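You operate a simulated robot arm through the tools that you are given. There is no shell and no other tool.

You are at the controls of a simulated two-armed robot. One attempt, no reset.

Task
Pick up the damp meter with one hand, pass it to the other hand and put it on the hardware bench top. Set down upright: damp meter.

It is judged by the outcome, as a careful person would: the job done as asked, and still so three seconds after it is handed in. It fails if anything else is knocked over, pushed out of place, dropped, spilled or broken.

Robot
Two 7-joint arms with two-finger parallel grippers on one trunk, on a base that moves. Base frame: it is fixed to the floor where the robot stands at the start and does not move with it; the origin is under the middle of the robot, x ahead of it, y to its left, z up; the surface under the hand at the start is at about z = 0.85. Units: m, degrees, N and s.
The left shoulder is at the start at [0.06, 0.143, 0.938], the right one opposite. With the tool pointing down near the work surface each hand reaches from about 0.32 to 0.74 m from the robot's upright axis, wherever it stands, measured 20 degrees to its own side. Places, roughly: hardware bench top [-1, -0.9, 0.9]. Payload 1.57 kg a hand.
The TCP of each hand is the grasp point between the finger pads, 0.03 m short of the fingertips. In the tool frame z runs along the fingers and y along their closing line. The gripper opens to 0.11 m. The fingers are 0.024 m wide and 0.012 m thick; the gripper's body (0.048 by 0.112 m) begins 0.078 m behind the TCP.
Orientation is that of the tool frame in the base frame, as a unit quaternion [x, y, z, w]. With the fingers straight down and closing along the base's y, the tool's x points along the base's -x, its y along +y and its z along -z.

Tools
- The arms move only by the tool play_rows. It takes "left_targets", "right_targets" or both (then of equal length, played together; a hand with none holds still); each is a list that holds one entry, the list of rows, each a list of 7 numbers: the turn, a rotation vector about the base's x, y, z in degrees, then the shift along the base's x, y, z in m, then the opening, from 0 (shut) to 1 (fully open). In form: [[[ax, ay, az, x, y, z, claw], ...]]. A call has 1 to 20 rows; each row shifts and turns the commanded pose from where the row before left it. Each row takes 0.2 s and may step no farther than 0.05 m and 8.6 degrees from the row before; otherwise, or with a gripper value out of range, the whole call is refused. Where a pose cannot be reached the arm comes as near as it can. A force on the tool above 40 N (or 10 N above the force at the start of the call, whichever is more), or a blocked arm, ends the call early, and 0.2 s more pass. The fingers move at their own pace (about 0.045 m/s each) and stop on an object; they squeeze with about 38 N. The grip force told is the motor's: it shows also when the fingers shut on nothing. Time passes only in rows, and 0.2 s behind the last, so rows that do not move let the fingers close. It gives the time, the measured TCP pose, the force on the tool (base axes), the opening and the grip force at its end, in the units of the frame above (readings bear some noise), with the torque about the TCP (base axes, N m) and any sound that the robot's microphone picked up.
- Cameras (640 x 400 px; columns grow to the right, rows downward): "scene" is now at [0.049, 0.0078, 1.552]; the picture's right is [0.08, -1.00, 0.00], its down [-0.71, -0.06, -0.70] and it looks along [0.70, 0.06, -0.72] (base axes); focal length 280 px, centre (320, 200). "left" rides on the left gripper at [0.07, -0.016, -0.141] in its tool frame; the picture's right is [0.23, 0.97, 0.00], its down [-0.86, 0.20, -0.48] and it looks along [-0.47, 0.11, 0.88] (tool axes); focal length 222 px, centre (320, 200). "right" rides on the right gripper at [0.07, 0.016, -0.141] in its tool frame; the picture's right is [-0.23, 0.97, 0.00], its down [-0.85, -0.20, -0.48] and it looks along [-0.47, -0.11, 0.88] (tool axes); focal length 222 px, centre (320, 200). There is no depth. A picture from a camera that has moved, and an enlarged one, comes with that camera's place and axes in the base frame and with its lens.
- capture(camera): a new picture of that camera. It takes no simulated time.
- lift_body(by): slides the trunk up (or, below 0, down) by that many m; the arms and the scene camera ride with it, the base frame stays. It gives what a move gives, with no picture.
- base_move(legs): drives the robot by 1 to 6 legs, each [ahead, left, turn to the left] in m, m and degrees, along the robot's own axes; the way and the turn of a leg run together, so that a leg with both is an arc; at most 1.5 m and 180 degrees a leg. The arms and the cameras ride along, it lands a little off, and it stops where it bumps. It gives what a move gives.
- turn_head(pan, tilt): turns the head with the scene camera to pan (to the left, within 86 degrees either way) and tilt (down, from -29 to 69), counted from straight ahead of the robot. It gives what a move gives.
- zoom(camera, box): a new picture of the part [left, top, right, bottom] of that camera's present view, enlarged. It takes no simulated time.
- job_done(): hands the job in; it is judged then, once.

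Places have to be worked out from the pictures, the camera data and where the tool is seen. Open the grippers and draw the arms clear of the work before you hand the job in, unless the task says otherwise.

The tools are called as a command line: name --argument value ..., lists and objects as JSON in quotes. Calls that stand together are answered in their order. play_rows: Moves the arms, as the interface text tells. Its arguments: {"type":"object","properties":{"left_targets":{"type":"array","items":{"type":"array","items":{"type":"array","items":{"type":"number"}}}},"right_targets":{"type":"array","items":{"type":"array","items":{"type":"array","items":{"type":"number"}}}}},"required":[]} The other tools are called the same way: lift_body (by) moves the trunk up or down; base_move (legs) drives the base; turn_head (pan, tilt) turns the head that bears the scene camera; capture (camera) takes a picture; zoom (camera, box) takes an enlarged picture of a part of a camera's view; job_done () hands the job in.

At the start:

```text
time: 0.0
left_eef_pos: [0.493, 0.199, 1.1164]
left_orientation: [0.0, 1.0, 0.0, 0.001]
left_wrist_force: [-0.2, -0.1, -0.8]
left_torque: [0.02, 0.01, -0.02]
left_opening: 0.1101
left_grip_force: 0.1
right_eef_pos: [0.4294, -0.1668, 1.0503]
right_orientation: [-0.001, 1.0, 0.0, 0.0]
right_wrist_force: [-0.2, -0.3, -0.1]
right_torque: [-0.04, -0.03, 0.01]
right_opening: 0.1101
right_grip_force: 0.0
trunk travel left (down, up): [-0.536, 0.054]
robot x, y, heading: [-0.0037, 0.0004, -0.2]
head pan, tilt (commanded): [4.7, 45.7]
```

scene: 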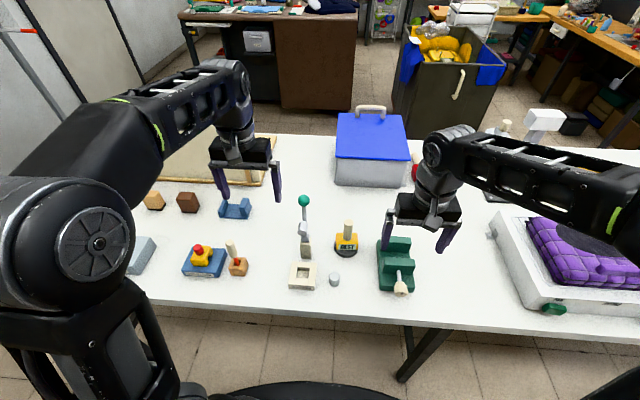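
right: 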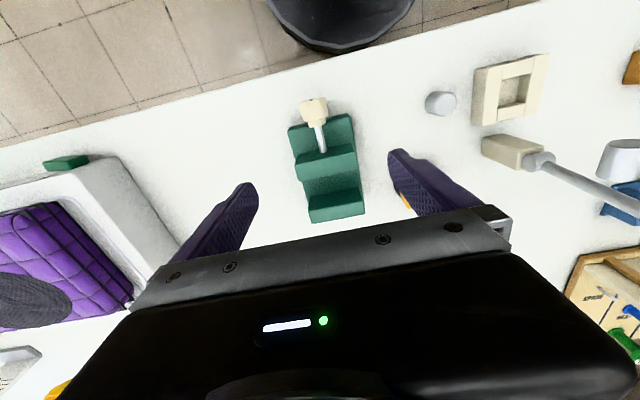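
left: 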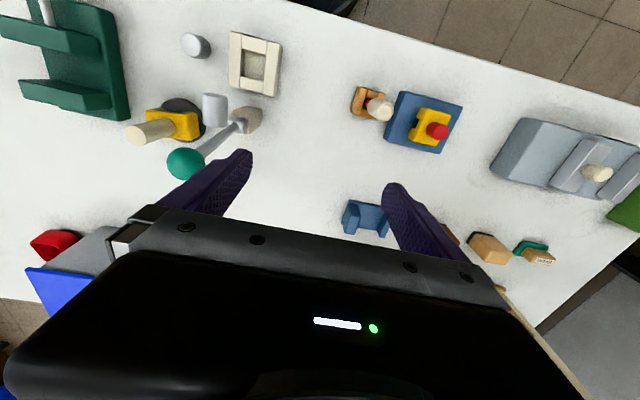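

I'll start by looking closely at the objects on the table to identify the damp meter.

zoom --camera "scene" --box '[270, 180, 430, 300]'

zoom --camera "scene" --box '[120, 180, 280, 300]'

zoom --camera "left" --box '[0, 0, 320, 200]'

```text
3.33 times, centred on (350, 240) of scene
camera zoom: at [0.049, 0.0078, 1.552], right [0.08, -1.0, 0.0], down [-0.71, -0.06, -0.7], along [0.7, 0.06, -0.72], focal length 934 px, centre (220, 67)
```

zoom: 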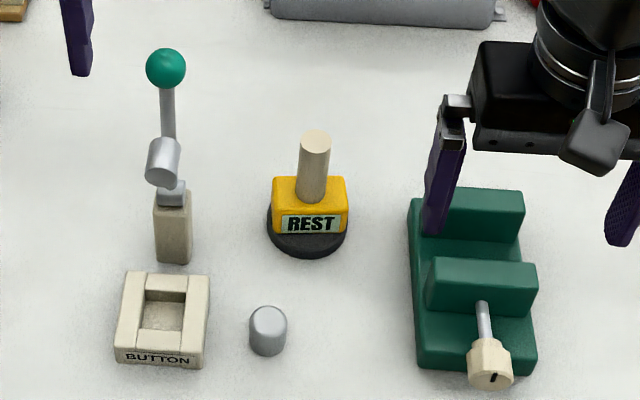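

```text
3.33 times, centred on (200, 240) of scene
camera zoom: at [0.049, 0.0078, 1.552], right [0.08, -1.0, 0.0], down [-0.71, -0.06, -0.7], along [0.7, 0.06, -0.72], focal length 934 px, centre (720, 67)
```

zoom: 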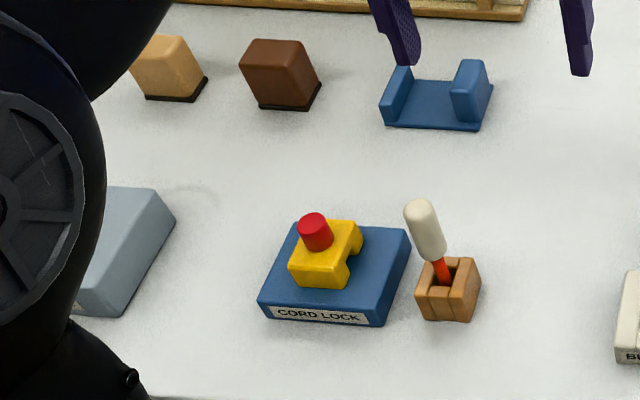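

```text
2.00 times, centred on (160, 100) of left
camera zoom: at [0.4252, 0.1827, 1.2567], right [-0.23, 0.97, 0.0], down [0.85, 0.2, 0.48], along [0.47, 0.11, -0.88], focal length 444 px, centre (640, 400)
```

zoom: 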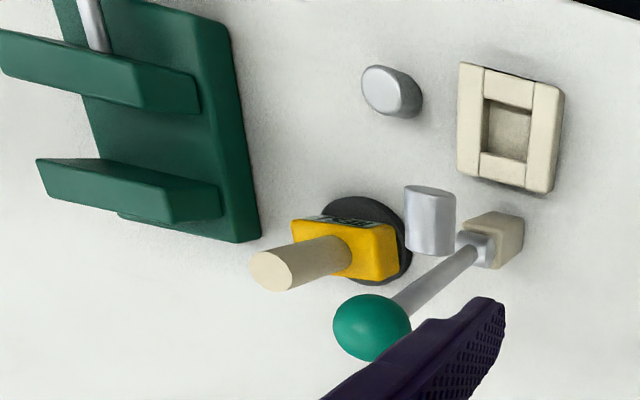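

The yellow item on a black disc carries a "REST" label, so I'm not certain it is the damp meter. I'll look over the rest of the table before deciding.

zoom --camera "left" --box '[320, 60, 640, 260]'

zoom --camera "right" --box '[400, 40, 640, 400]'

zoom --camera "scene" --box '[400, 80, 640, 320]'

zoom --camera "right" --box '[0, 120, 240, 400]'

```text
2.00 times, centred on (480, 160) of left
camera zoom: at [0.4252, 0.1827, 1.2567], right [-0.23, 0.97, 0.0], down [0.85, 0.2, 0.48], along [0.47, 0.11, -0.88], focal length 444 px, centre (0, 280)
```

zoom: 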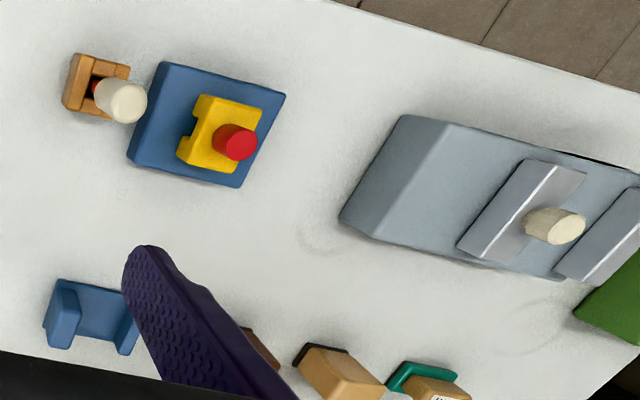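

```text
1.11 times, centred on (520, 220) of right
camera zoom: at [0.3599, -0.1511, 1.1904], right [0.23, 0.97, 0.0], down [0.85, -0.2, 0.48], along [0.47, -0.11, -0.88], focal length 247 px, centre (98, 178)
```

zoom: 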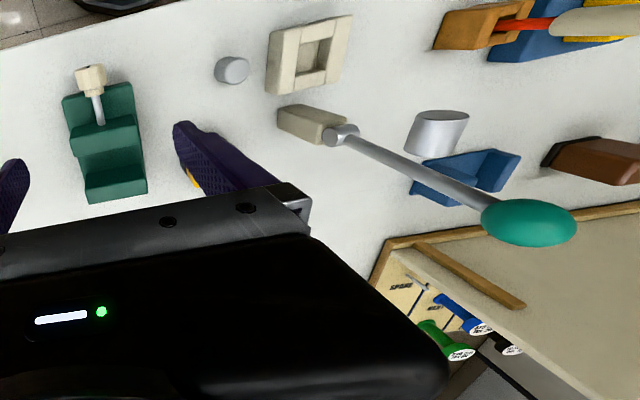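

```text
1.67 times, centred on (520, 200) of scene
camera zoom: at [0.049, 0.0078, 1.552], right [0.08, -1.0, 0.0], down [-0.71, -0.06, -0.7], along [0.7, 0.06, -0.72], focal length 467 px, centre (-13, 200)
```

zoom: 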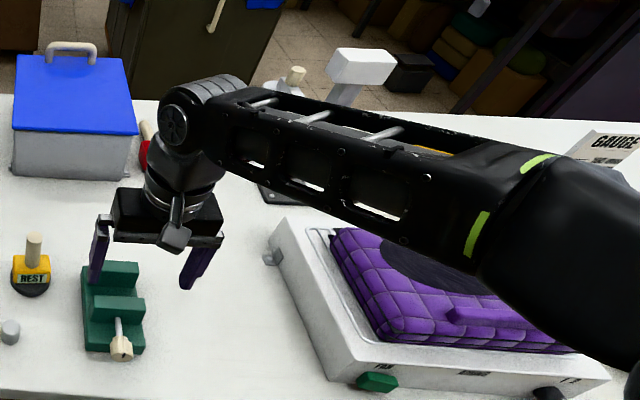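

```text
1.43 times, centred on (120, 260) of right
camera zoom: at [0.3599, -0.1511, 1.1904], right [0.23, 0.97, 0.0], down [0.85, -0.2, 0.48], along [0.47, -0.11, -0.88], focal length 317 px, centre (606, 114)
```

zoom: 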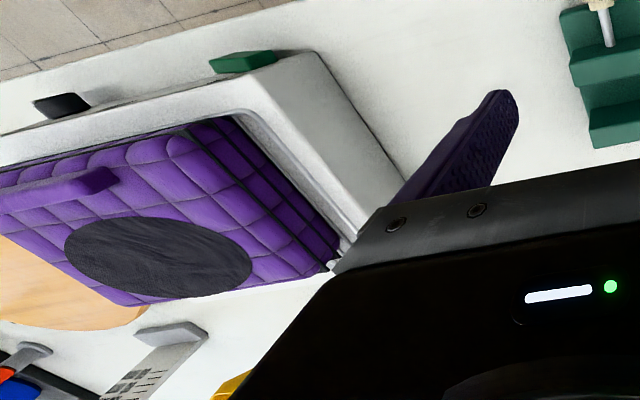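

Several other items sit right and left of view, including one marked "GAUGE". I'll turn the head to survey each side.

turn_head --pan -50 --tilt 40

capture --camera "scene"

turn_head --pan 50 --tilt 40

capture --camera "scene"

```text
time: 1.2
left_eef_pos: [0.4936, 0.1997, 1.1165]
left_orientation: [0.0, 1.0, 0.0, 0.001]
left_wrist_force: [-0.5, 0.2, -0.1]
left_torque: [-0.02, -0.01, 0.0]
left_opening: 0.1098
left_grip_force: 0.0
right_eef_pos: [0.4296, -0.1681, 1.0498]
right_orientation: [0.001, 1.0, -0.001, 0.0]
right_wrist_force: [0.1, 0.1, -0.3]
right_torque: [0.02, -0.03, 0.01]
right_opening: 0.1101
right_grip_force: 0.1
trunk travel left (down, up): [-0.536, 0.054]
robot x, y, heading: [-0.0014, 0.0044, -0.1]
head pan, tilt (commanded): [-50.0, 40.0]
```

```text
taken
camera scene: at [0.0232, -0.0639, 1.5602], right [-0.77, -0.64, 0.0], down [-0.41, 0.49, -0.77], along [0.49, -0.59, -0.64], focal length 280 px, centre (320, 200)
```

scene: 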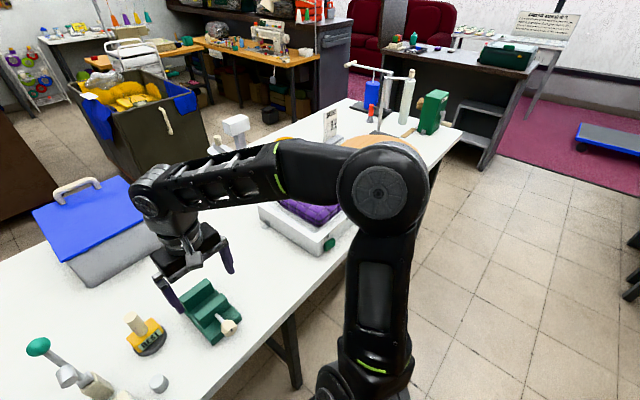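

```text
time: 3.0
left_eef_pos: [0.494, 0.1988, 1.1156]
left_orientation: [0.0, 1.0, 0.0, 0.001]
left_wrist_force: [0.7, 0.3, -0.7]
left_torque: [-0.03, 0.02, -0.02]
left_opening: 0.1098
left_grip_force: 0.0
right_eef_pos: [0.4293, -0.1672, 1.0486]
right_orientation: [0.0, 1.0, -0.001, 0.0]
right_wrist_force: [-0.3, 0.2, 0.3]
right_torque: [-0.02, 0.02, 0.02]
right_opening: 0.11
right_grip_force: 0.1
trunk travel left (down, up): [-0.536, 0.054]
robot x, y, heading: [0.0035, -0.0002, -0.3]
head pan, tilt (commanded): [50.0, 40.0]
```

```text
taken
camera scene: at [0.0232, 0.0663, 1.5602], right [0.77, -0.64, 0.0], down [-0.41, -0.49, -0.77], along [0.49, 0.59, -0.64], focal length 280 px, centre (320, 200)
```

scene: 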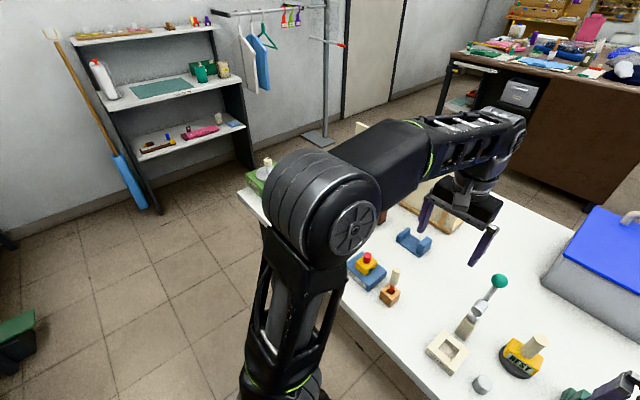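

I can see more items in these views. I'll zoom in on the left side first, then get better views of the far-right end and of the bench behind.

zoom --camera "scene" --box '[400, 260, 640, 400]'

zoom --camera "scene" --box '[230, 130, 430, 270]'

zoom --camera "left" --box '[60, 60, 220, 190]'

turn_head --pan -45 --tilt 25

zoom --camera "scene" --box '[180, 150, 480, 340]'

turn_head --pan -86 --tilt 30

capture --camera "scene"

```text
2.67 times, centred on (520, 330) of scene
camera zoom: at [0.0232, 0.0663, 1.5602], right [0.77, -0.64, 0.0], down [-0.41, -0.49, -0.77], along [0.49, 0.59, -0.64], focal length 748 px, centre (-213, -147)
```

zoom: 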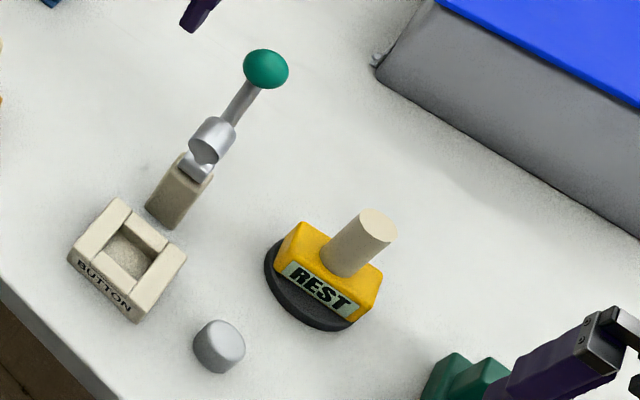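

```text
2.86 times, centred on (330, 200) of scene
camera zoom: at [0.0232, 0.0663, 1.5602], right [0.77, -0.64, 0.0], down [-0.41, -0.49, -0.77], along [0.49, 0.59, -0.64], focal length 801 px, centre (291, 200)
```

zoom: 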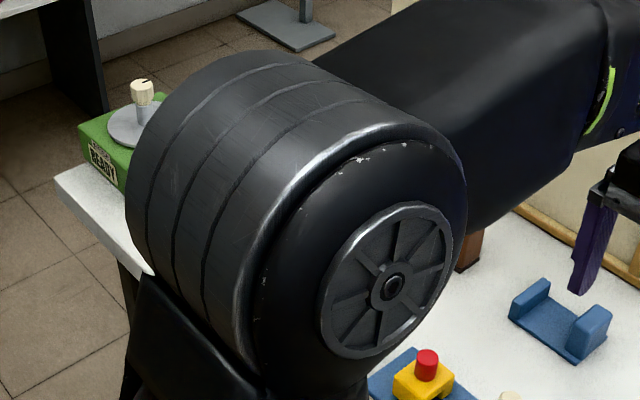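

```text
3.08 times, centred on (140, 125) of left
camera zoom: at [0.4252, 0.1827, 1.2568], right [-0.23, 0.97, 0.0], down [0.85, 0.2, 0.48], along [0.47, 0.11, -0.88], focal length 684 px, centre (874, 431)
```

zoom: 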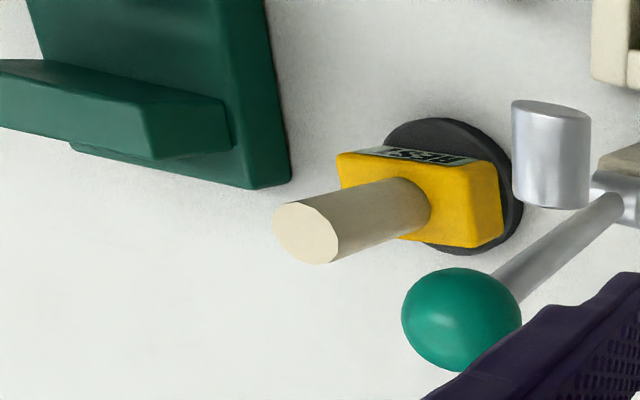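

```text
time: 4.7
left_eef_pos: [0.4935, 0.1985, 1.1157]
left_orientation: [0.0, 1.0, -0.001, 0.0]
left_wrist_force: [0.0, -0.2, -0.3]
left_torque: [0.0, 0.0, 0.0]
left_opening: 0.1099
left_grip_force: 0.1
right_eef_pos: [0.43, -0.1682, 1.05]
right_orientation: [0.0, 1.0, -0.001, -0.001]
right_wrist_force: [-1.3, -0.7, 0.5]
right_torque: [0.0, 0.02, 0.0]
right_opening: 0.11
right_grip_force: 0.0
trunk travel left (down, up): [-0.536, 0.054]
robot x, y, heading: [0.0013, -0.0002, 0.2]
head pan, tilt (commanded): [-45.0, 25.0]
```

```text
2.11 times, centred on (330, 245) of scene
camera zoom: at [0.0337, -0.0639, 1.5835], right [-0.71, -0.71, 0.0], down [-0.3, 0.3, -0.91], along [0.64, -0.64, -0.42], focal length 590 px, centre (299, 105)
```

zoom: 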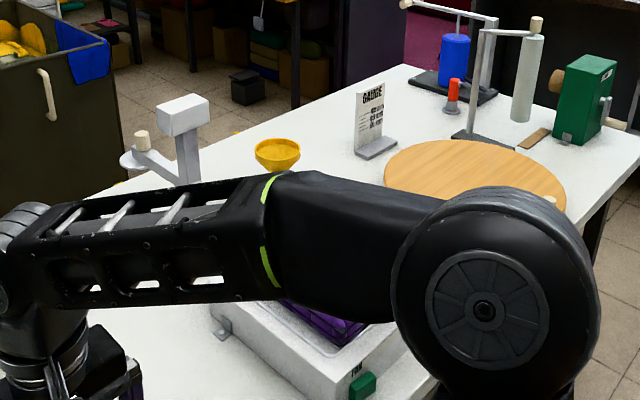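

```text
time: 5.8
left_eef_pos: [0.4934, 0.199, 1.1158]
left_orientation: [0.0, 1.0, 0.0, 0.001]
left_wrist_force: [-0.9, 0.2, 0.3]
left_torque: [0.03, 0.0, 0.01]
left_opening: 0.1099
left_grip_force: 0.0
right_eef_pos: [0.4298, -0.1679, 1.0499]
right_orientation: [0.0, 1.0, -0.001, 0.0]
right_wrist_force: [0.5, -0.6, -0.6]
right_torque: [-0.02, 0.0, -0.01]
right_opening: 0.1099
right_grip_force: 0.1
trunk travel left (down, up): [-0.536, 0.054]
robot x, y, heading: [0.0004, -0.0035, 0.1]
head pan, tilt (commanded): [-85.9, 30.0]
```

```text
taken
camera scene: at [-0.025, -0.089, 1.5756], right [-1.0, -0.07, 0.0], down [-0.04, 0.5, -0.87], along [0.06, -0.86, -0.5], focal length 280 px, centre (320, 200)
```

scene: 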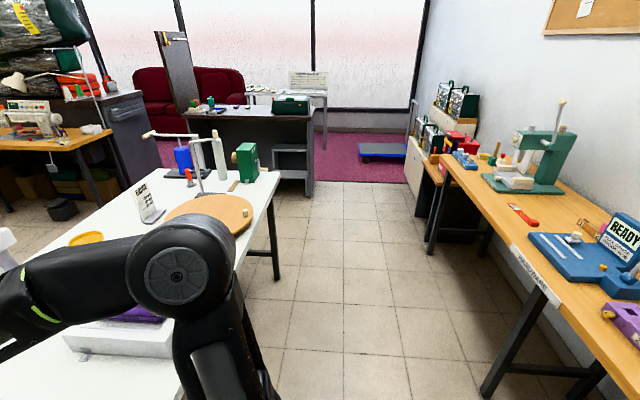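

The far end holds a "GAUGE" sign card and stands, and the bench behind the robot is marked "HARDWARE". I'll zoom on the bench to see free space and confirm nothing there looks like a damp meter.

zoom --camera "scene" --box '[400, 80, 640, 400]'

turn_head --pan -86 --tilt 55

capture --camera "scene"

turn_head --pan 0 --tilt 50

zoom --camera "scene" --box '[240, 130, 440, 290]'

```text
1.25 times, centred on (520, 240) of scene
camera zoom: at [-0.025, -0.089, 1.5756], right [-1.0, -0.07, 0.0], down [-0.04, 0.5, -0.87], along [0.06, -0.86, -0.5], focal length 350 px, centre (70, 150)
```

zoom: 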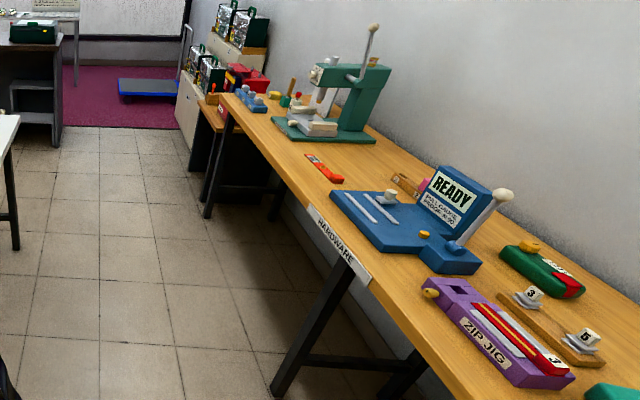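

```text
time: 6.7
left_eef_pos: [0.4935, 0.1981, 1.1159]
left_orientation: [0.001, 1.0, 0.001, 0.001]
left_wrist_force: [-0.4, -0.2, -0.4]
left_torque: [-0.03, 0.02, -0.03]
left_opening: 0.1101
left_grip_force: 0.0
right_eef_pos: [0.4309, -0.1672, 1.049]
right_orientation: [0.0, 1.0, -0.001, 0.0]
right_wrist_force: [0.0, -1.6, -0.4]
right_torque: [0.01, 0.0, -0.01]
right_opening: 0.11
right_grip_force: 0.0
trunk travel left (down, up): [-0.536, 0.054]
robot x, y, heading: [-0.0037, -0.0011, -0.1]
head pan, tilt (commanded): [-85.9, 55.0]
```

```text
taken
camera scene: at [-0.0264, -0.0708, 1.5396], right [-1.0, -0.07, 0.0], down [-0.06, 0.82, -0.57], along [0.04, -0.57, -0.82], focal length 280 px, centre (320, 200)
```

scene: 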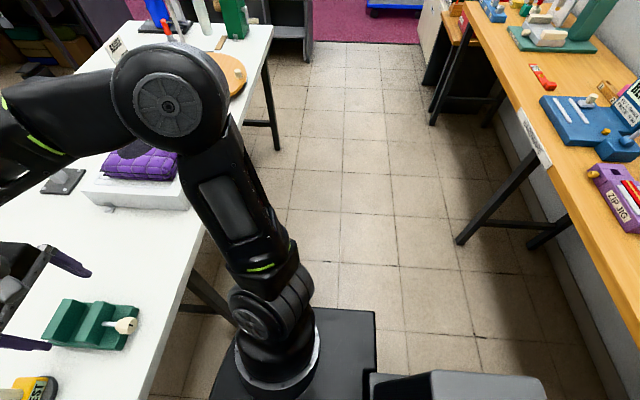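

```text
time: 8.3
left_eef_pos: [0.4942, 0.1999, 1.1152]
left_orientation: [0.0, 1.0, -0.001, 0.0]
left_wrist_force: [0.3, 0.7, -0.2]
left_torque: [-0.01, -0.04, 0.01]
left_opening: 0.1099
left_grip_force: 0.1
right_eef_pos: [0.4295, -0.1685, 1.049]
right_orientation: [0.001, 1.0, 0.0, 0.0]
right_wrist_force: [0.8, -1.0, 0.3]
right_torque: [0.0, -0.01, -0.02]
right_opening: 0.1101
right_grip_force: 0.1
trunk travel left (down, up): [-0.536, 0.054]
robot x, y, heading: [0.003, 0.0007, -0.2]
head pan, tilt (commanded): [0.0, 50.0]
```

```text
2.50 times, centred on (340, 210) of scene
camera zoom: at [0.0455, 0.0011, 1.546], right [0.0, -1.0, 0.0], down [-0.77, 0.0, -0.64], along [0.64, 0.0, -0.77], focal length 701 px, centre (270, 175)
```

zoom: 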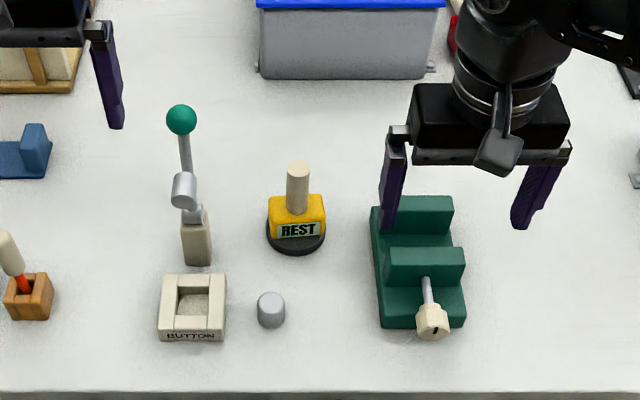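

The yellow "REST" device (LCD-style readout, black sensor disc, beige handle) at about [0.534, -0.030] is the only meter-like object, so I take it as the damp meter. Before moving I'll check the floor around the base, since something dark is behind me on the right.

turn_head --pan -86 --tilt 69

capture --camera "scene"

turn_head --pan 86 --tilt 55

capture --camera "scene"

turn_head --pan 86 --tilt 20

capture --camera "scene"

```text
time: 9.9
left_eef_pos: [0.493, 0.2001, 1.1152]
left_orientation: [-0.001, 1.0, 0.0, 0.001]
left_wrist_force: [0.2, -0.1, 1.0]
left_torque: [0.01, 0.03, -0.04]
left_opening: 0.11
left_grip_force: 0.1
right_eef_pos: [0.4298, -0.1674, 1.0501]
right_orientation: [0.001, 1.0, 0.0, 0.0]
right_wrist_force: [0.1, -0.3, -0.8]
right_torque: [-0.01, -0.01, -0.01]
right_opening: 0.11
right_grip_force: 0.0
trunk travel left (down, up): [-0.536, 0.054]
robot x, y, heading: [-0.0034, -0.0012, -0.1]
head pan, tilt (commanded): [-85.9, 68.8]
```

```text
taken
camera scene: at [-0.0275, -0.0546, 1.5241], right [-1.0, -0.07, 0.0], down [-0.07, 0.93, -0.36], along [0.03, -0.36, -0.93], focal length 280 px, centre (320, 200)
```

scene: 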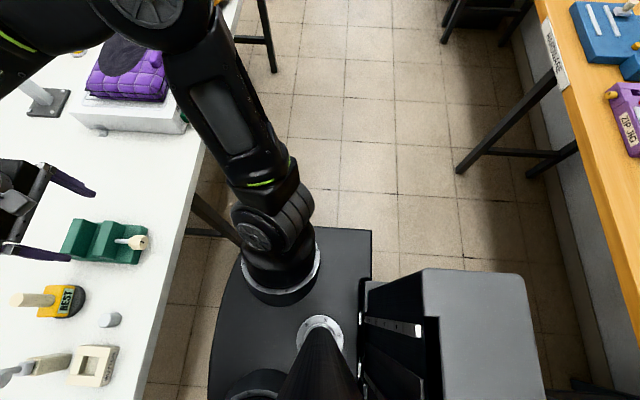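

```text
time: 12.5
left_eef_pos: [0.495, 0.1993, 1.115]
left_orientation: [0.0, 1.0, 0.0, 0.001]
left_wrist_force: [0.5, -0.1, -0.3]
left_torque: [0.0, -0.02, -0.03]
left_opening: 0.1102
left_grip_force: 0.1
right_eef_pos: [0.4297, -0.1675, 1.0493]
right_orientation: [0.0, 1.0, -0.001, 0.0]
right_wrist_force: [-0.2, 0.2, 0.2]
right_torque: [-0.02, 0.0, -0.01]
right_opening: 0.1099
right_grip_force: 0.0
trunk travel left (down, up): [-0.536, 0.054]
robot x, y, heading: [0.0011, 0.0008, 0.2]
head pan, tilt (commanded): [85.9, 55.0]
```

```text
taken
camera scene: at [-0.0263, 0.0731, 1.5395], right [1.0, -0.07, 0.0], down [-0.06, -0.82, -0.57], along [0.04, 0.57, -0.82], focal length 280 px, centre (320, 200)
```

scene: 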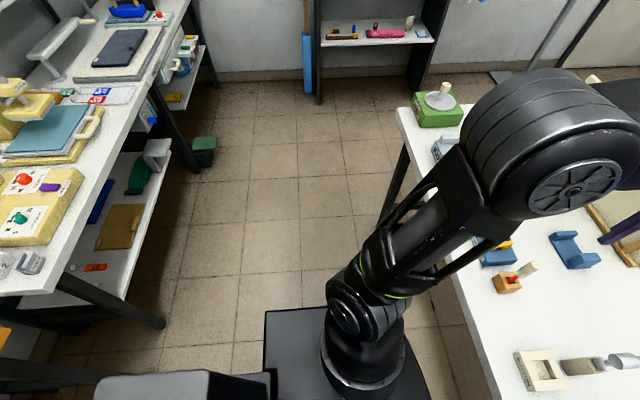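

```text
time: 13.5
left_eef_pos: [0.495, 0.2, 1.1155]
left_orientation: [0.0, 1.0, 0.0, 0.0]
left_wrist_force: [-0.4, -0.2, -0.7]
left_torque: [0.01, 0.0, -0.01]
left_opening: 0.1099
left_grip_force: 0.0
right_eef_pos: [0.4299, -0.1682, 1.0504]
right_orientation: [0.0, 1.0, -0.001, -0.001]
right_wrist_force: [-0.1, 0.4, 0.3]
right_torque: [0.01, 0.02, 0.02]
right_opening: 0.11
right_grip_force: 0.0
trunk travel left (down, up): [-0.536, 0.054]
robot x, y, heading: [-0.0001, -0.0022, -0.2]
head pan, tilt (commanded): [85.9, 20.0]
```

```text
taken
camera scene: at [-0.0249, 0.0941, 1.5915], right [1.0, -0.07, 0.0], down [-0.02, -0.34, -0.94], along [0.07, 0.94, -0.34], focal length 280 px, centre (320, 200)
```

scene: 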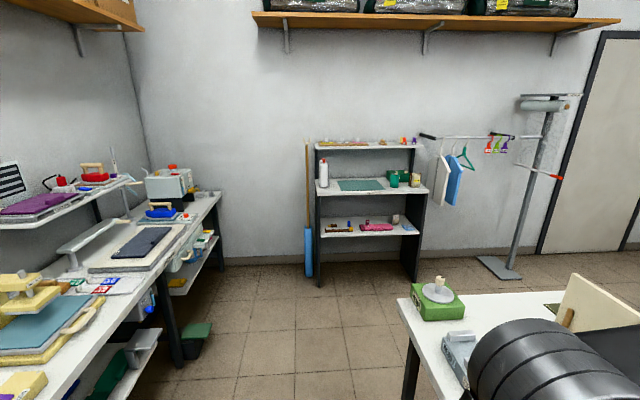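

The dark box is the robot's own rear, and the aisle to the bench is about 1 m wide. My plan is for the right hand to grip the meter's yellow body from the front at a 45° slant, and the left hand to take the handle from above in mid-air and set it down. I'll move the right hand to a pre-grasp pose in front of the meter.

turn_head --pan 0 --tilt 50

play_rows --right_targets '[[[0, -7.5, 0, -0.004, 0.02, 0.0, 1], [0, -7.5, 0, -0.004, 0.02, 0.0, 1], [0, -7.5, 0, -0.004, 0.022, 0.0, 1], [0, -7.5, 0, -0.004, 0.025, -0.005, 1], [0, -7.5, 0, -0.004, 0.025, -0.01, 1], [0, -7.5, 0, -0.003, 0.025, -0.01, 1], [0, 0, 0, 0, 0, 0, 1]]]'

capture --camera "right"

capture --camera "scene"

```text
time: 15.1
left_eef_pos: [0.4939, 0.199, 1.1153]
left_orientation: [0.0, 1.0, 0.0, 0.001]
left_wrist_force: [0.3, 0.2, 0.7]
left_torque: [-0.04, 0.01, 0.01]
left_opening: 0.1101
left_grip_force: 0.0
right_eef_pos: [0.4296, -0.1677, 1.0493]
right_orientation: [0.0, 1.0, -0.001, 0.0]
right_wrist_force: [-0.9, -0.2, -0.2]
right_torque: [-0.01, -0.01, -0.01]
right_opening: 0.1098
right_grip_force: 0.1
trunk travel left (down, up): [-0.536, 0.054]
robot x, y, heading: [0.0016, 0.0004, -0.0]
head pan, tilt (commanded): [0.0, 50.0]
```

```text
time: 16.7
left_eef_pos: [0.4936, 0.1986, 1.1159]
left_orientation: [0.0, 1.0, 0.0, 0.001]
left_wrist_force: [0.1, -0.2, -0.4]
left_torque: [-0.01, -0.01, 0.0]
left_opening: 0.1102
left_grip_force: 0.0
right_eef_pos: [0.405, -0.0306, 1.0255]
right_orientation: [0.0, 0.924, 0.0, 0.382]
right_wrist_force: [0.0, 0.4, -0.6]
right_torque: [0.03, 0.0, 0.02]
right_opening: 0.1097
right_grip_force: 0.0
trunk travel left (down, up): [-0.536, 0.054]
robot x, y, heading: [0.0026, -0.0015, 0.1]
head pan, tilt (commanded): [0.0, 50.0]
```

```text
taken
camera right: at [0.2573, -0.0144, 1.0748], right [0.16, 0.97, 0.16], down [0.27, -0.2, 0.94], along [0.95, -0.11, -0.29], focal length 222 px, centre (320, 200)
```

right: 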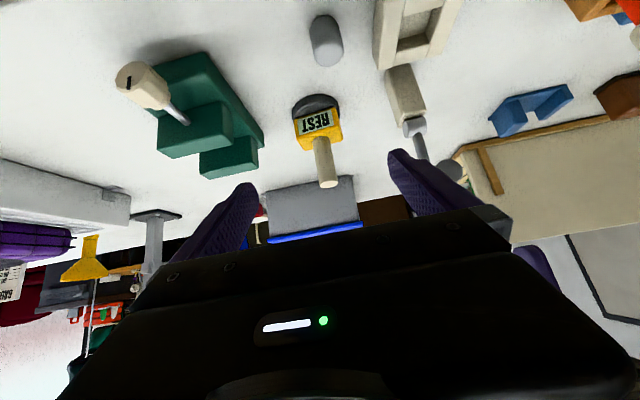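

```text
taken
camera scene: at [0.0451, 0.0009, 1.5461], right [0.0, -1.0, 0.0], down [-0.77, 0.0, -0.64], along [0.64, 0.0, -0.77], focal length 280 px, centre (320, 200)
```

scene: 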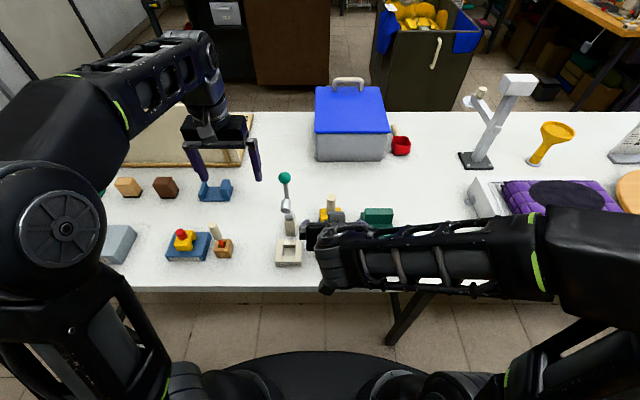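

The pose was reached and the meter is visible between the open fingers. I'll zoom in to measure its position and yaw.

zoom --camera "right" --box '[240, 60, 400, 210]'

zoom --camera "scene" --box '[260, 170, 420, 290]'

zoom --camera "left" --box '[60, 60, 220, 190]'

```text
2.67 times, centred on (320, 135) of right
camera zoom: at [0.2573, -0.0144, 1.0748], right [0.16, 0.97, 0.16], down [0.27, -0.2, 0.94], along [0.95, -0.11, -0.29], focal length 592 px, centre (320, 373)
```

zoom: 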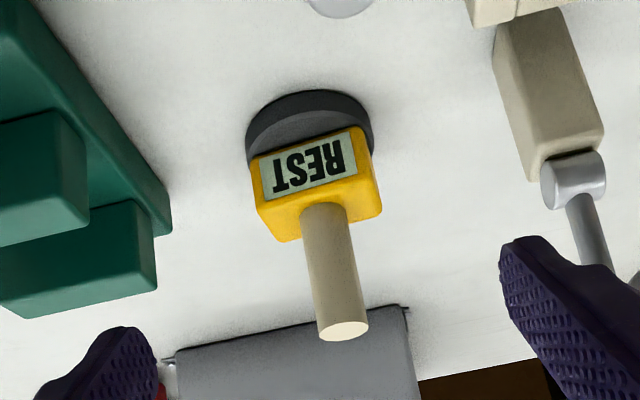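

```text
3.33 times, centred on (340, 230) of scene
camera zoom: at [0.0451, 0.0009, 1.5461], right [0.0, -1.0, 0.0], down [-0.77, 0.0, -0.64], along [0.64, 0.0, -0.77], focal length 934 px, centre (253, 100)
```

zoom: 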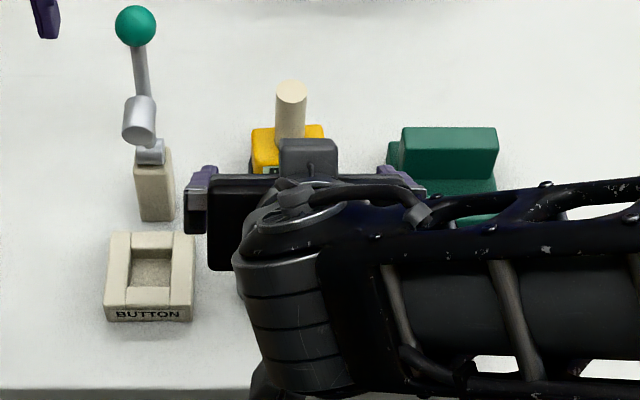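

```text
3.08 times, centred on (140, 125) of left
camera zoom: at [0.4248, 0.1824, 1.2569], right [-0.23, 0.97, 0.0], down [0.85, 0.2, 0.48], along [0.47, 0.11, -0.88], focal length 684 px, centre (874, 431)
```

zoom: 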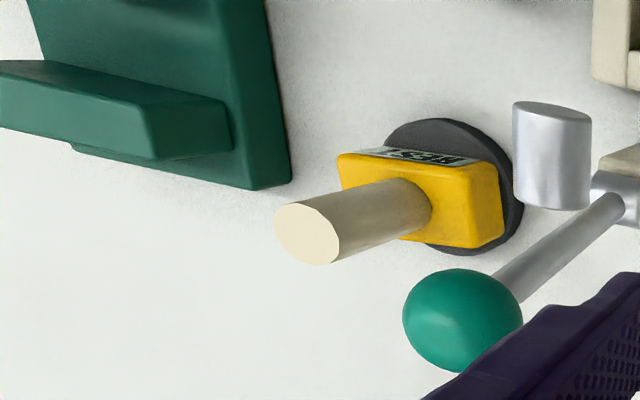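

The meter's handle axis is at about (0.533, -0.030), reaching z 0.97. The body is about 0.06 wide, faces me with roughly 3° yaw, and spans z 0.865–0.908. I'll advance along the 45° line and stop short to check alignment.

play_rows --right_targets '[[[0, 0, 3, 0.024, 0.0, -0.025, 1], [0, 0, 0, 0.024, 0.0, -0.025, 1], [0, 0, 0, 0.024, 0.0, -0.025, 1], [0, 0, 0, 0.02, 0.0, -0.022, 1], [0, 0, 0, 0, 0, 0, 1]]]'

capture --camera "right"

zoom --camera "left" --box '[0, 0, 320, 200]'

zoom --camera "scene" --box '[260, 170, 420, 290]'

```text
time: 17.9
left_eef_pos: [0.4937, 0.1992, 1.1164]
left_orientation: [0.0, 1.0, 0.0, 0.0]
left_wrist_force: [0.4, -0.2, -0.2]
left_torque: [-0.01, 0.02, 0.02]
left_opening: 0.11
left_grip_force: 0.1
right_eef_pos: [0.4993, -0.0303, 0.9275]
right_orientation: [-0.024, 0.923, 0.009, 0.383]
right_wrist_force: [0.3, 0.5, 0.1]
right_torque: [0.0, 0.0, -0.01]
right_opening: 0.1101
right_grip_force: 0.0
trunk travel left (down, up): [-0.536, 0.054]
robot x, y, heading: [-0.0034, 0.0005, -0.0]
head pan, tilt (commanded): [0.0, 50.0]
```

```text
taken
camera right: at [0.3488, -0.0213, 0.9765], right [0.11, 0.98, 0.16], down [0.28, -0.19, 0.94], along [0.95, -0.06, -0.29], focal length 222 px, centre (320, 200)
```

right: 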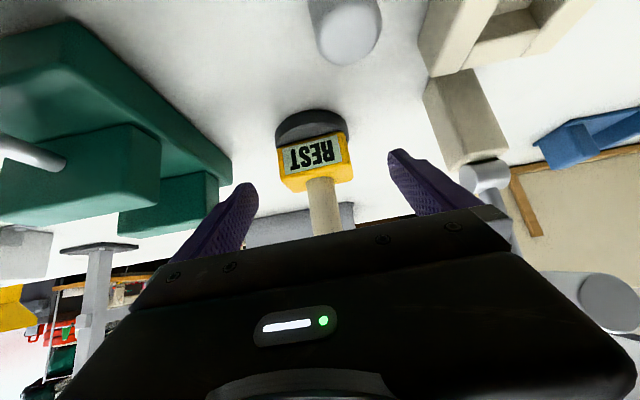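

```text
2.00 times, centred on (160, 100) of left
camera zoom: at [0.4249, 0.1826, 1.2569], right [-0.23, 0.97, 0.0], down [0.85, 0.2, 0.48], along [0.47, 0.11, -0.88], focal length 444 px, centre (640, 400)
```

zoom: 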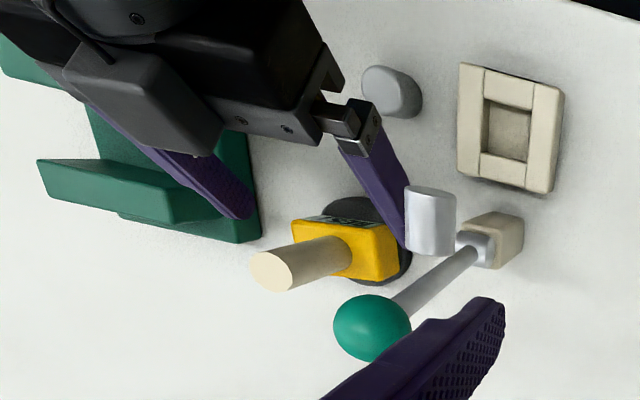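

```text
3.33 times, centred on (340, 230) of scene
camera zoom: at [0.0452, 0.0012, 1.546], right [0.0, -1.0, 0.0], down [-0.77, 0.0, -0.64], along [0.64, 0.0, -0.77], focal length 934 px, centre (253, 100)
```

zoom: 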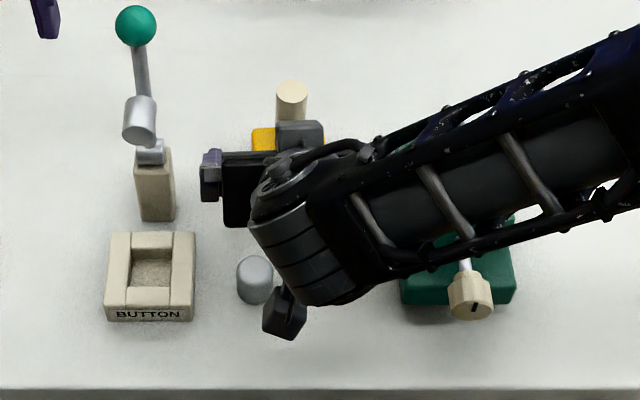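

Alignment looks good, but there is a boxy bulge on the top side of the right gripper near the handle. I'll zoom to judge its clearance before the last few centimetres.

zoom --camera "left" --box '[0, 0, 220, 160]'

zoom --camera "scene" --box '[300, 180, 380, 240]'

zoom --camera "right" --box '[220, 80, 440, 240]'

```text
2.50 times, centred on (110, 80) of left
camera zoom: at [0.4249, 0.1826, 1.2569], right [-0.23, 0.97, 0.0], down [0.85, 0.2, 0.48], along [0.47, 0.11, -0.88], focal length 555 px, centre (845, 500)
```

zoom: 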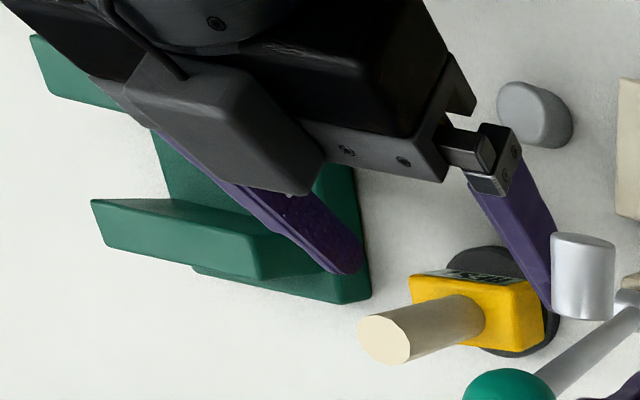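

```text
6.67 times, centred on (340, 210) of scene
camera zoom: at [0.0452, 0.0012, 1.546], right [0.0, -1.0, 0.0], down [-0.77, 0.0, -0.64], along [0.64, 0.0, -0.77], focal length 1869 px, centre (187, 133)
```

zoom: 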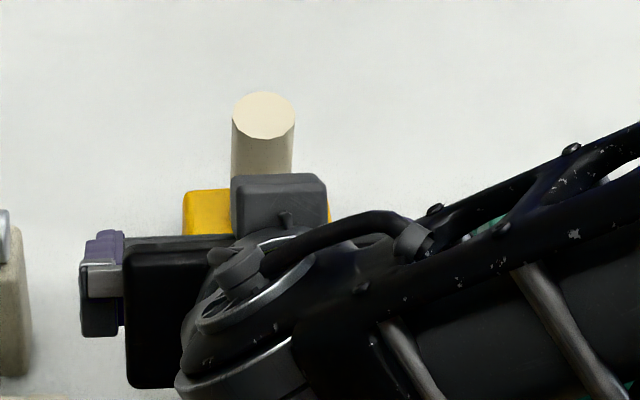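

```text
2.50 times, centred on (330, 160) of right
camera zoom: at [0.3488, -0.0213, 0.9765], right [0.11, 0.98, 0.16], down [0.28, -0.19, 0.94], along [0.95, -0.06, -0.29], focal length 555 px, centre (295, 300)
```

zoom: 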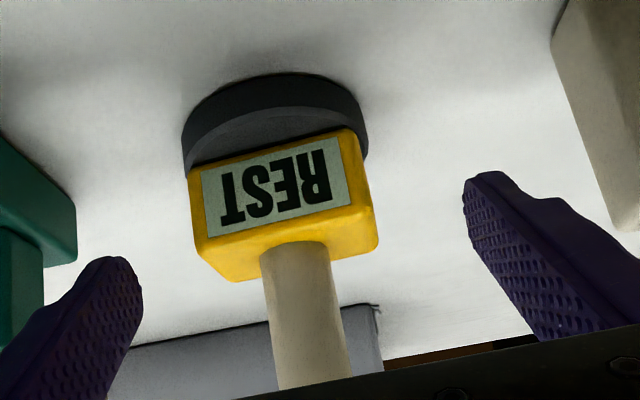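

The box sits level with the gripper body front, leaving about 2 cm clearance to the handle. The body centre is at y ≈ -0.031 and is well centred, so I'll advance the final 4 cm and close.

play_rows --right_targets '[[[0, 0, 0, 0.014, -0.0005, -0.016, 1], [0, 0, 0, 0.0137, 0, -0.0155, 1], [0, 0, 0, 0, 0, 0, 1]]]'

capture --camera "right"

zoom --camera "left" --box '[0, 0, 320, 200]'

```text
time: 18.7
left_eef_pos: [0.4931, 0.1992, 1.1156]
left_orientation: [0.0, 1.0, -0.001, 0.002]
left_wrist_force: [0.1, 0.8, -0.3]
left_torque: [-0.02, 0.03, -0.02]
left_opening: 0.1101
left_grip_force: 0.0
right_eef_pos: [0.5279, -0.0304, 0.894]
right_orientation: [-0.023, 0.924, 0.01, 0.383]
right_wrist_force: [-0.8, -0.1, -0.1]
right_torque: [-0.02, -0.01, 0.0]
right_opening: 0.1097
right_grip_force: 0.1
trunk travel left (down, up): [-0.536, 0.054]
robot x, y, heading: [-0.0004, 0.0052, 0.0]
head pan, tilt (commanded): [0.0, 50.0]
```

```text
taken
camera right: at [0.378, -0.0219, 0.9446], right [0.11, 0.98, 0.16], down [0.28, -0.19, 0.94], along [0.95, -0.06, -0.29], focal length 222 px, centre (320, 200)
```

right: 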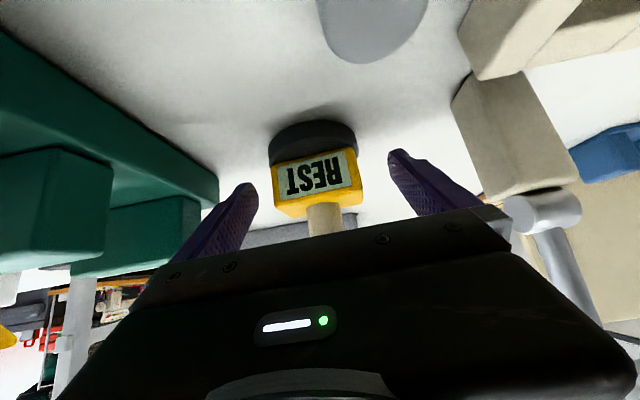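

```text
2.00 times, centred on (160, 100) of left
camera zoom: at [0.425, 0.1827, 1.2568], right [-0.23, 0.97, 0.0], down [0.85, 0.2, 0.48], along [0.47, 0.11, -0.88], focal length 444 px, centre (640, 400)
```

zoom: 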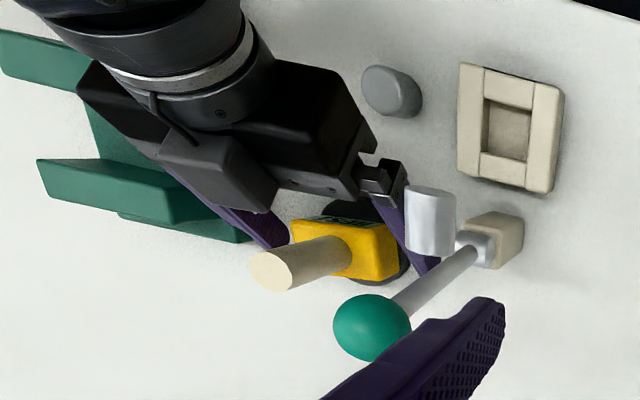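

The fingers straddle the yellow body with the display between them. Closing the right gripper now while holding still.

play_rows --right_targets '[[[0, 0, 0, 0, 0, 0, 0], [0, 0, 0, 0, 0, 0, 0], [0, 0, 0, 0, 0, 0, 0], [0, 0, 0, 0, 0, 0, 0], [0, 0, 0, 0, 0, 0, 0], [0, 0, 0, 0, 0, 0, 0]]]'

capture --camera "right"

zoom --camera "left" --box '[0, 0, 320, 200]'

```text
time: 20.1
left_eef_pos: [0.4938, 0.2002, 1.1165]
left_orientation: [0.0, 1.0, 0.0, 0.001]
left_wrist_force: [0.2, 0.9, -0.4]
left_torque: [-0.03, 0.0, 0.0]
left_opening: 0.11
left_grip_force: 0.0
right_eef_pos: [0.5268, -0.0315, 0.8942]
right_orientation: [-0.025, 0.924, 0.01, 0.382]
right_wrist_force: [0.3, -1.2, -0.4]
right_torque: [-0.04, -0.05, 0.0]
right_opening: 0.0707
right_grip_force: 38.2
trunk travel left (down, up): [-0.536, 0.054]
robot x, y, heading: [0.0017, 0.0001, -0.1]
head pan, tilt (commanded): [0.0, 50.0]
```

```text
taken
camera right: at [0.3779, -0.0219, 0.9447], right [0.11, 0.98, 0.16], down [0.28, -0.19, 0.94], along [0.95, -0.06, -0.29], focal length 222 px, centre (320, 200)
```

right: 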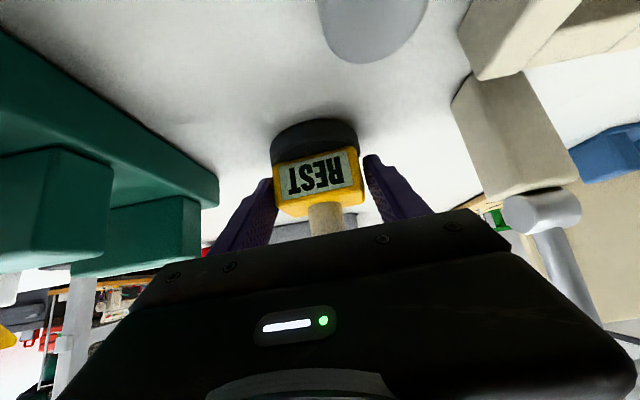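

```text
2.00 times, centred on (160, 100) of left
camera zoom: at [0.4252, 0.1826, 1.2567], right [-0.23, 0.97, 0.0], down [0.85, 0.2, 0.48], along [0.47, 0.11, -0.88], focal length 444 px, centre (640, 400)
```

zoom: 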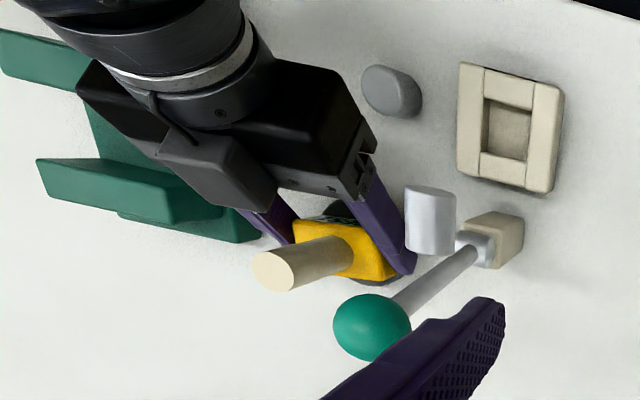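

The fingers stopped at 0.071 m, wider than my body estimate, so the tips may be touching the disc rim rather than the body. I'll zoom in to see the contact.

zoom --camera "right" --box '[220, 90, 440, 240]'

zoom --camera "left" --box '[100, 80, 240, 170]'

zoom --camera "scene" --box '[300, 180, 380, 240]'

```text
2.67 times, centred on (330, 165) of right
camera zoom: at [0.3779, -0.0219, 0.9447], right [0.11, 0.98, 0.16], down [0.28, -0.19, 0.94], along [0.95, -0.06, -0.29], focal length 592 px, centre (293, 293)
```

zoom: 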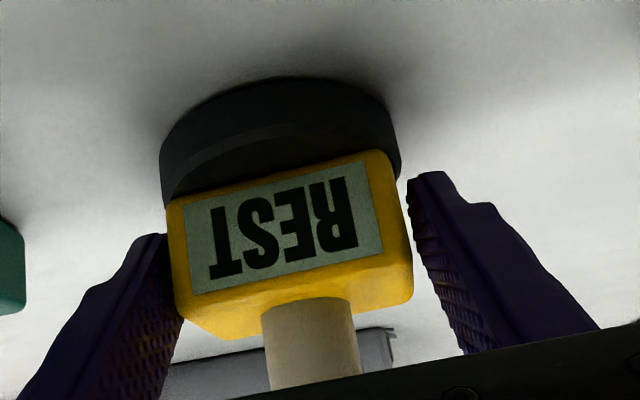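

```text
4.44 times, centred on (170, 125) of left
camera zoom: at [0.4252, 0.1826, 1.2567], right [-0.23, 0.97, 0.0], down [0.85, 0.2, 0.48], along [0.47, 0.11, -0.88], focal length 987 px, centre (987, 533)
```

zoom: 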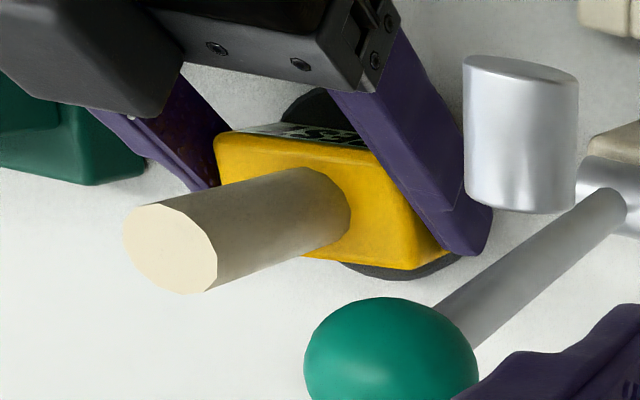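

```text
6.67 times, centred on (340, 210) of scene
camera zoom: at [0.0456, 0.0011, 1.546], right [0.0, -1.0, 0.0], down [-0.77, 0.0, -0.64], along [0.64, 0.0, -0.77], focal length 1869 px, centre (187, 133)
```

zoom: 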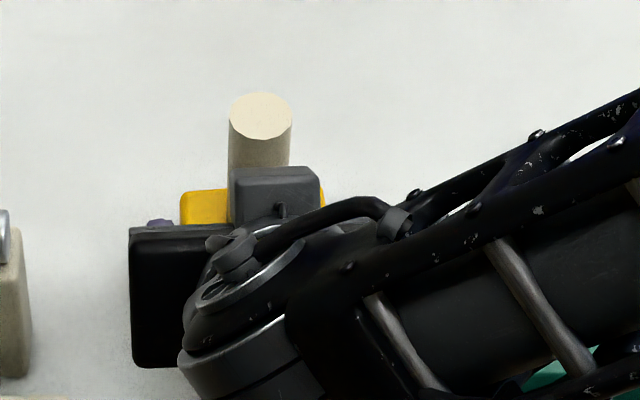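

The body measures only about 0.06 m wide, so the tips are pinching the disc rim, which is a poor grip. I'll reopen, raise the hand about 8 mm so the tips clear the disc, and re-close on the yellow body.

play_rows --right_targets '[[[0, 0, 0, 0, 0, 0, 1], [0, 0, 0, 0, 0, 0, 1], [0, 0, 0, 0, 0, 0, 1], [0, 0, 0, -0.0025, 0, 0.004, 1], [0, 0, 0, -0.0025, 0, 0.0045, 1], [0, 0, 0, 0, 0, 0, 1]]]'

zoom --camera "right" --box '[220, 90, 440, 240]'

zoom --camera "left" --box '[100, 80, 240, 170]'

```text
time: 21.5
left_eef_pos: [0.4932, 0.2002, 1.1154]
left_orientation: [0.0, 1.0, 0.0, 0.001]
left_wrist_force: [0.1, 0.3, -0.8]
left_torque: [-0.02, -0.01, 0.02]
left_opening: 0.11
left_grip_force: 0.1
right_eef_pos: [0.5217, -0.0304, 0.904]
right_orientation: [-0.024, 0.924, 0.01, 0.382]
right_wrist_force: [0.5, -0.4, 0.7]
right_torque: [-0.01, -0.03, -0.01]
right_opening: 0.1101
right_grip_force: 0.0
trunk travel left (down, up): [-0.536, 0.054]
robot x, y, heading: [0.0003, -0.0014, -0.2]
head pan, tilt (commanded): [0.0, 50.0]
```

```text
2.67 times, centred on (330, 165) of right
camera zoom: at [0.3724, -0.0222, 0.9539], right [0.11, 0.98, 0.16], down [0.28, -0.18, 0.94], along [0.95, -0.06, -0.29], focal length 592 px, centre (293, 293)
```

zoom: 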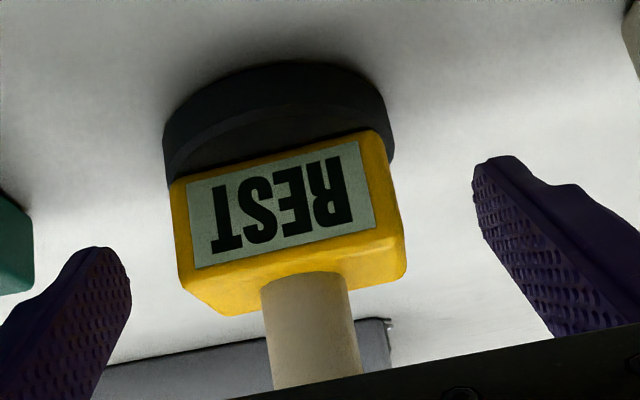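

```text
4.44 times, centred on (170, 125) of left
camera zoom: at [0.4252, 0.1827, 1.2567], right [-0.23, 0.97, 0.0], down [0.85, 0.2, 0.48], along [0.47, 0.11, -0.88], focal length 987 px, centre (987, 533)
```

zoom: 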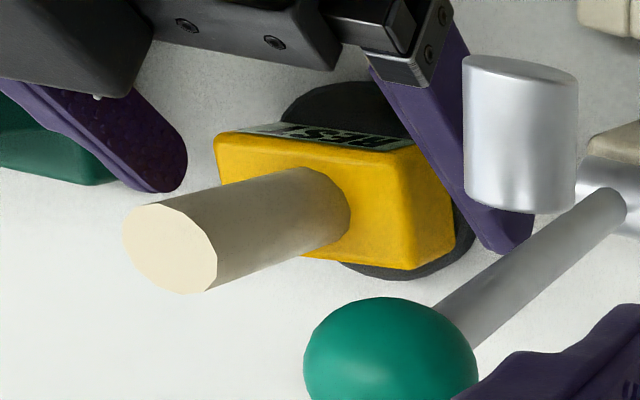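

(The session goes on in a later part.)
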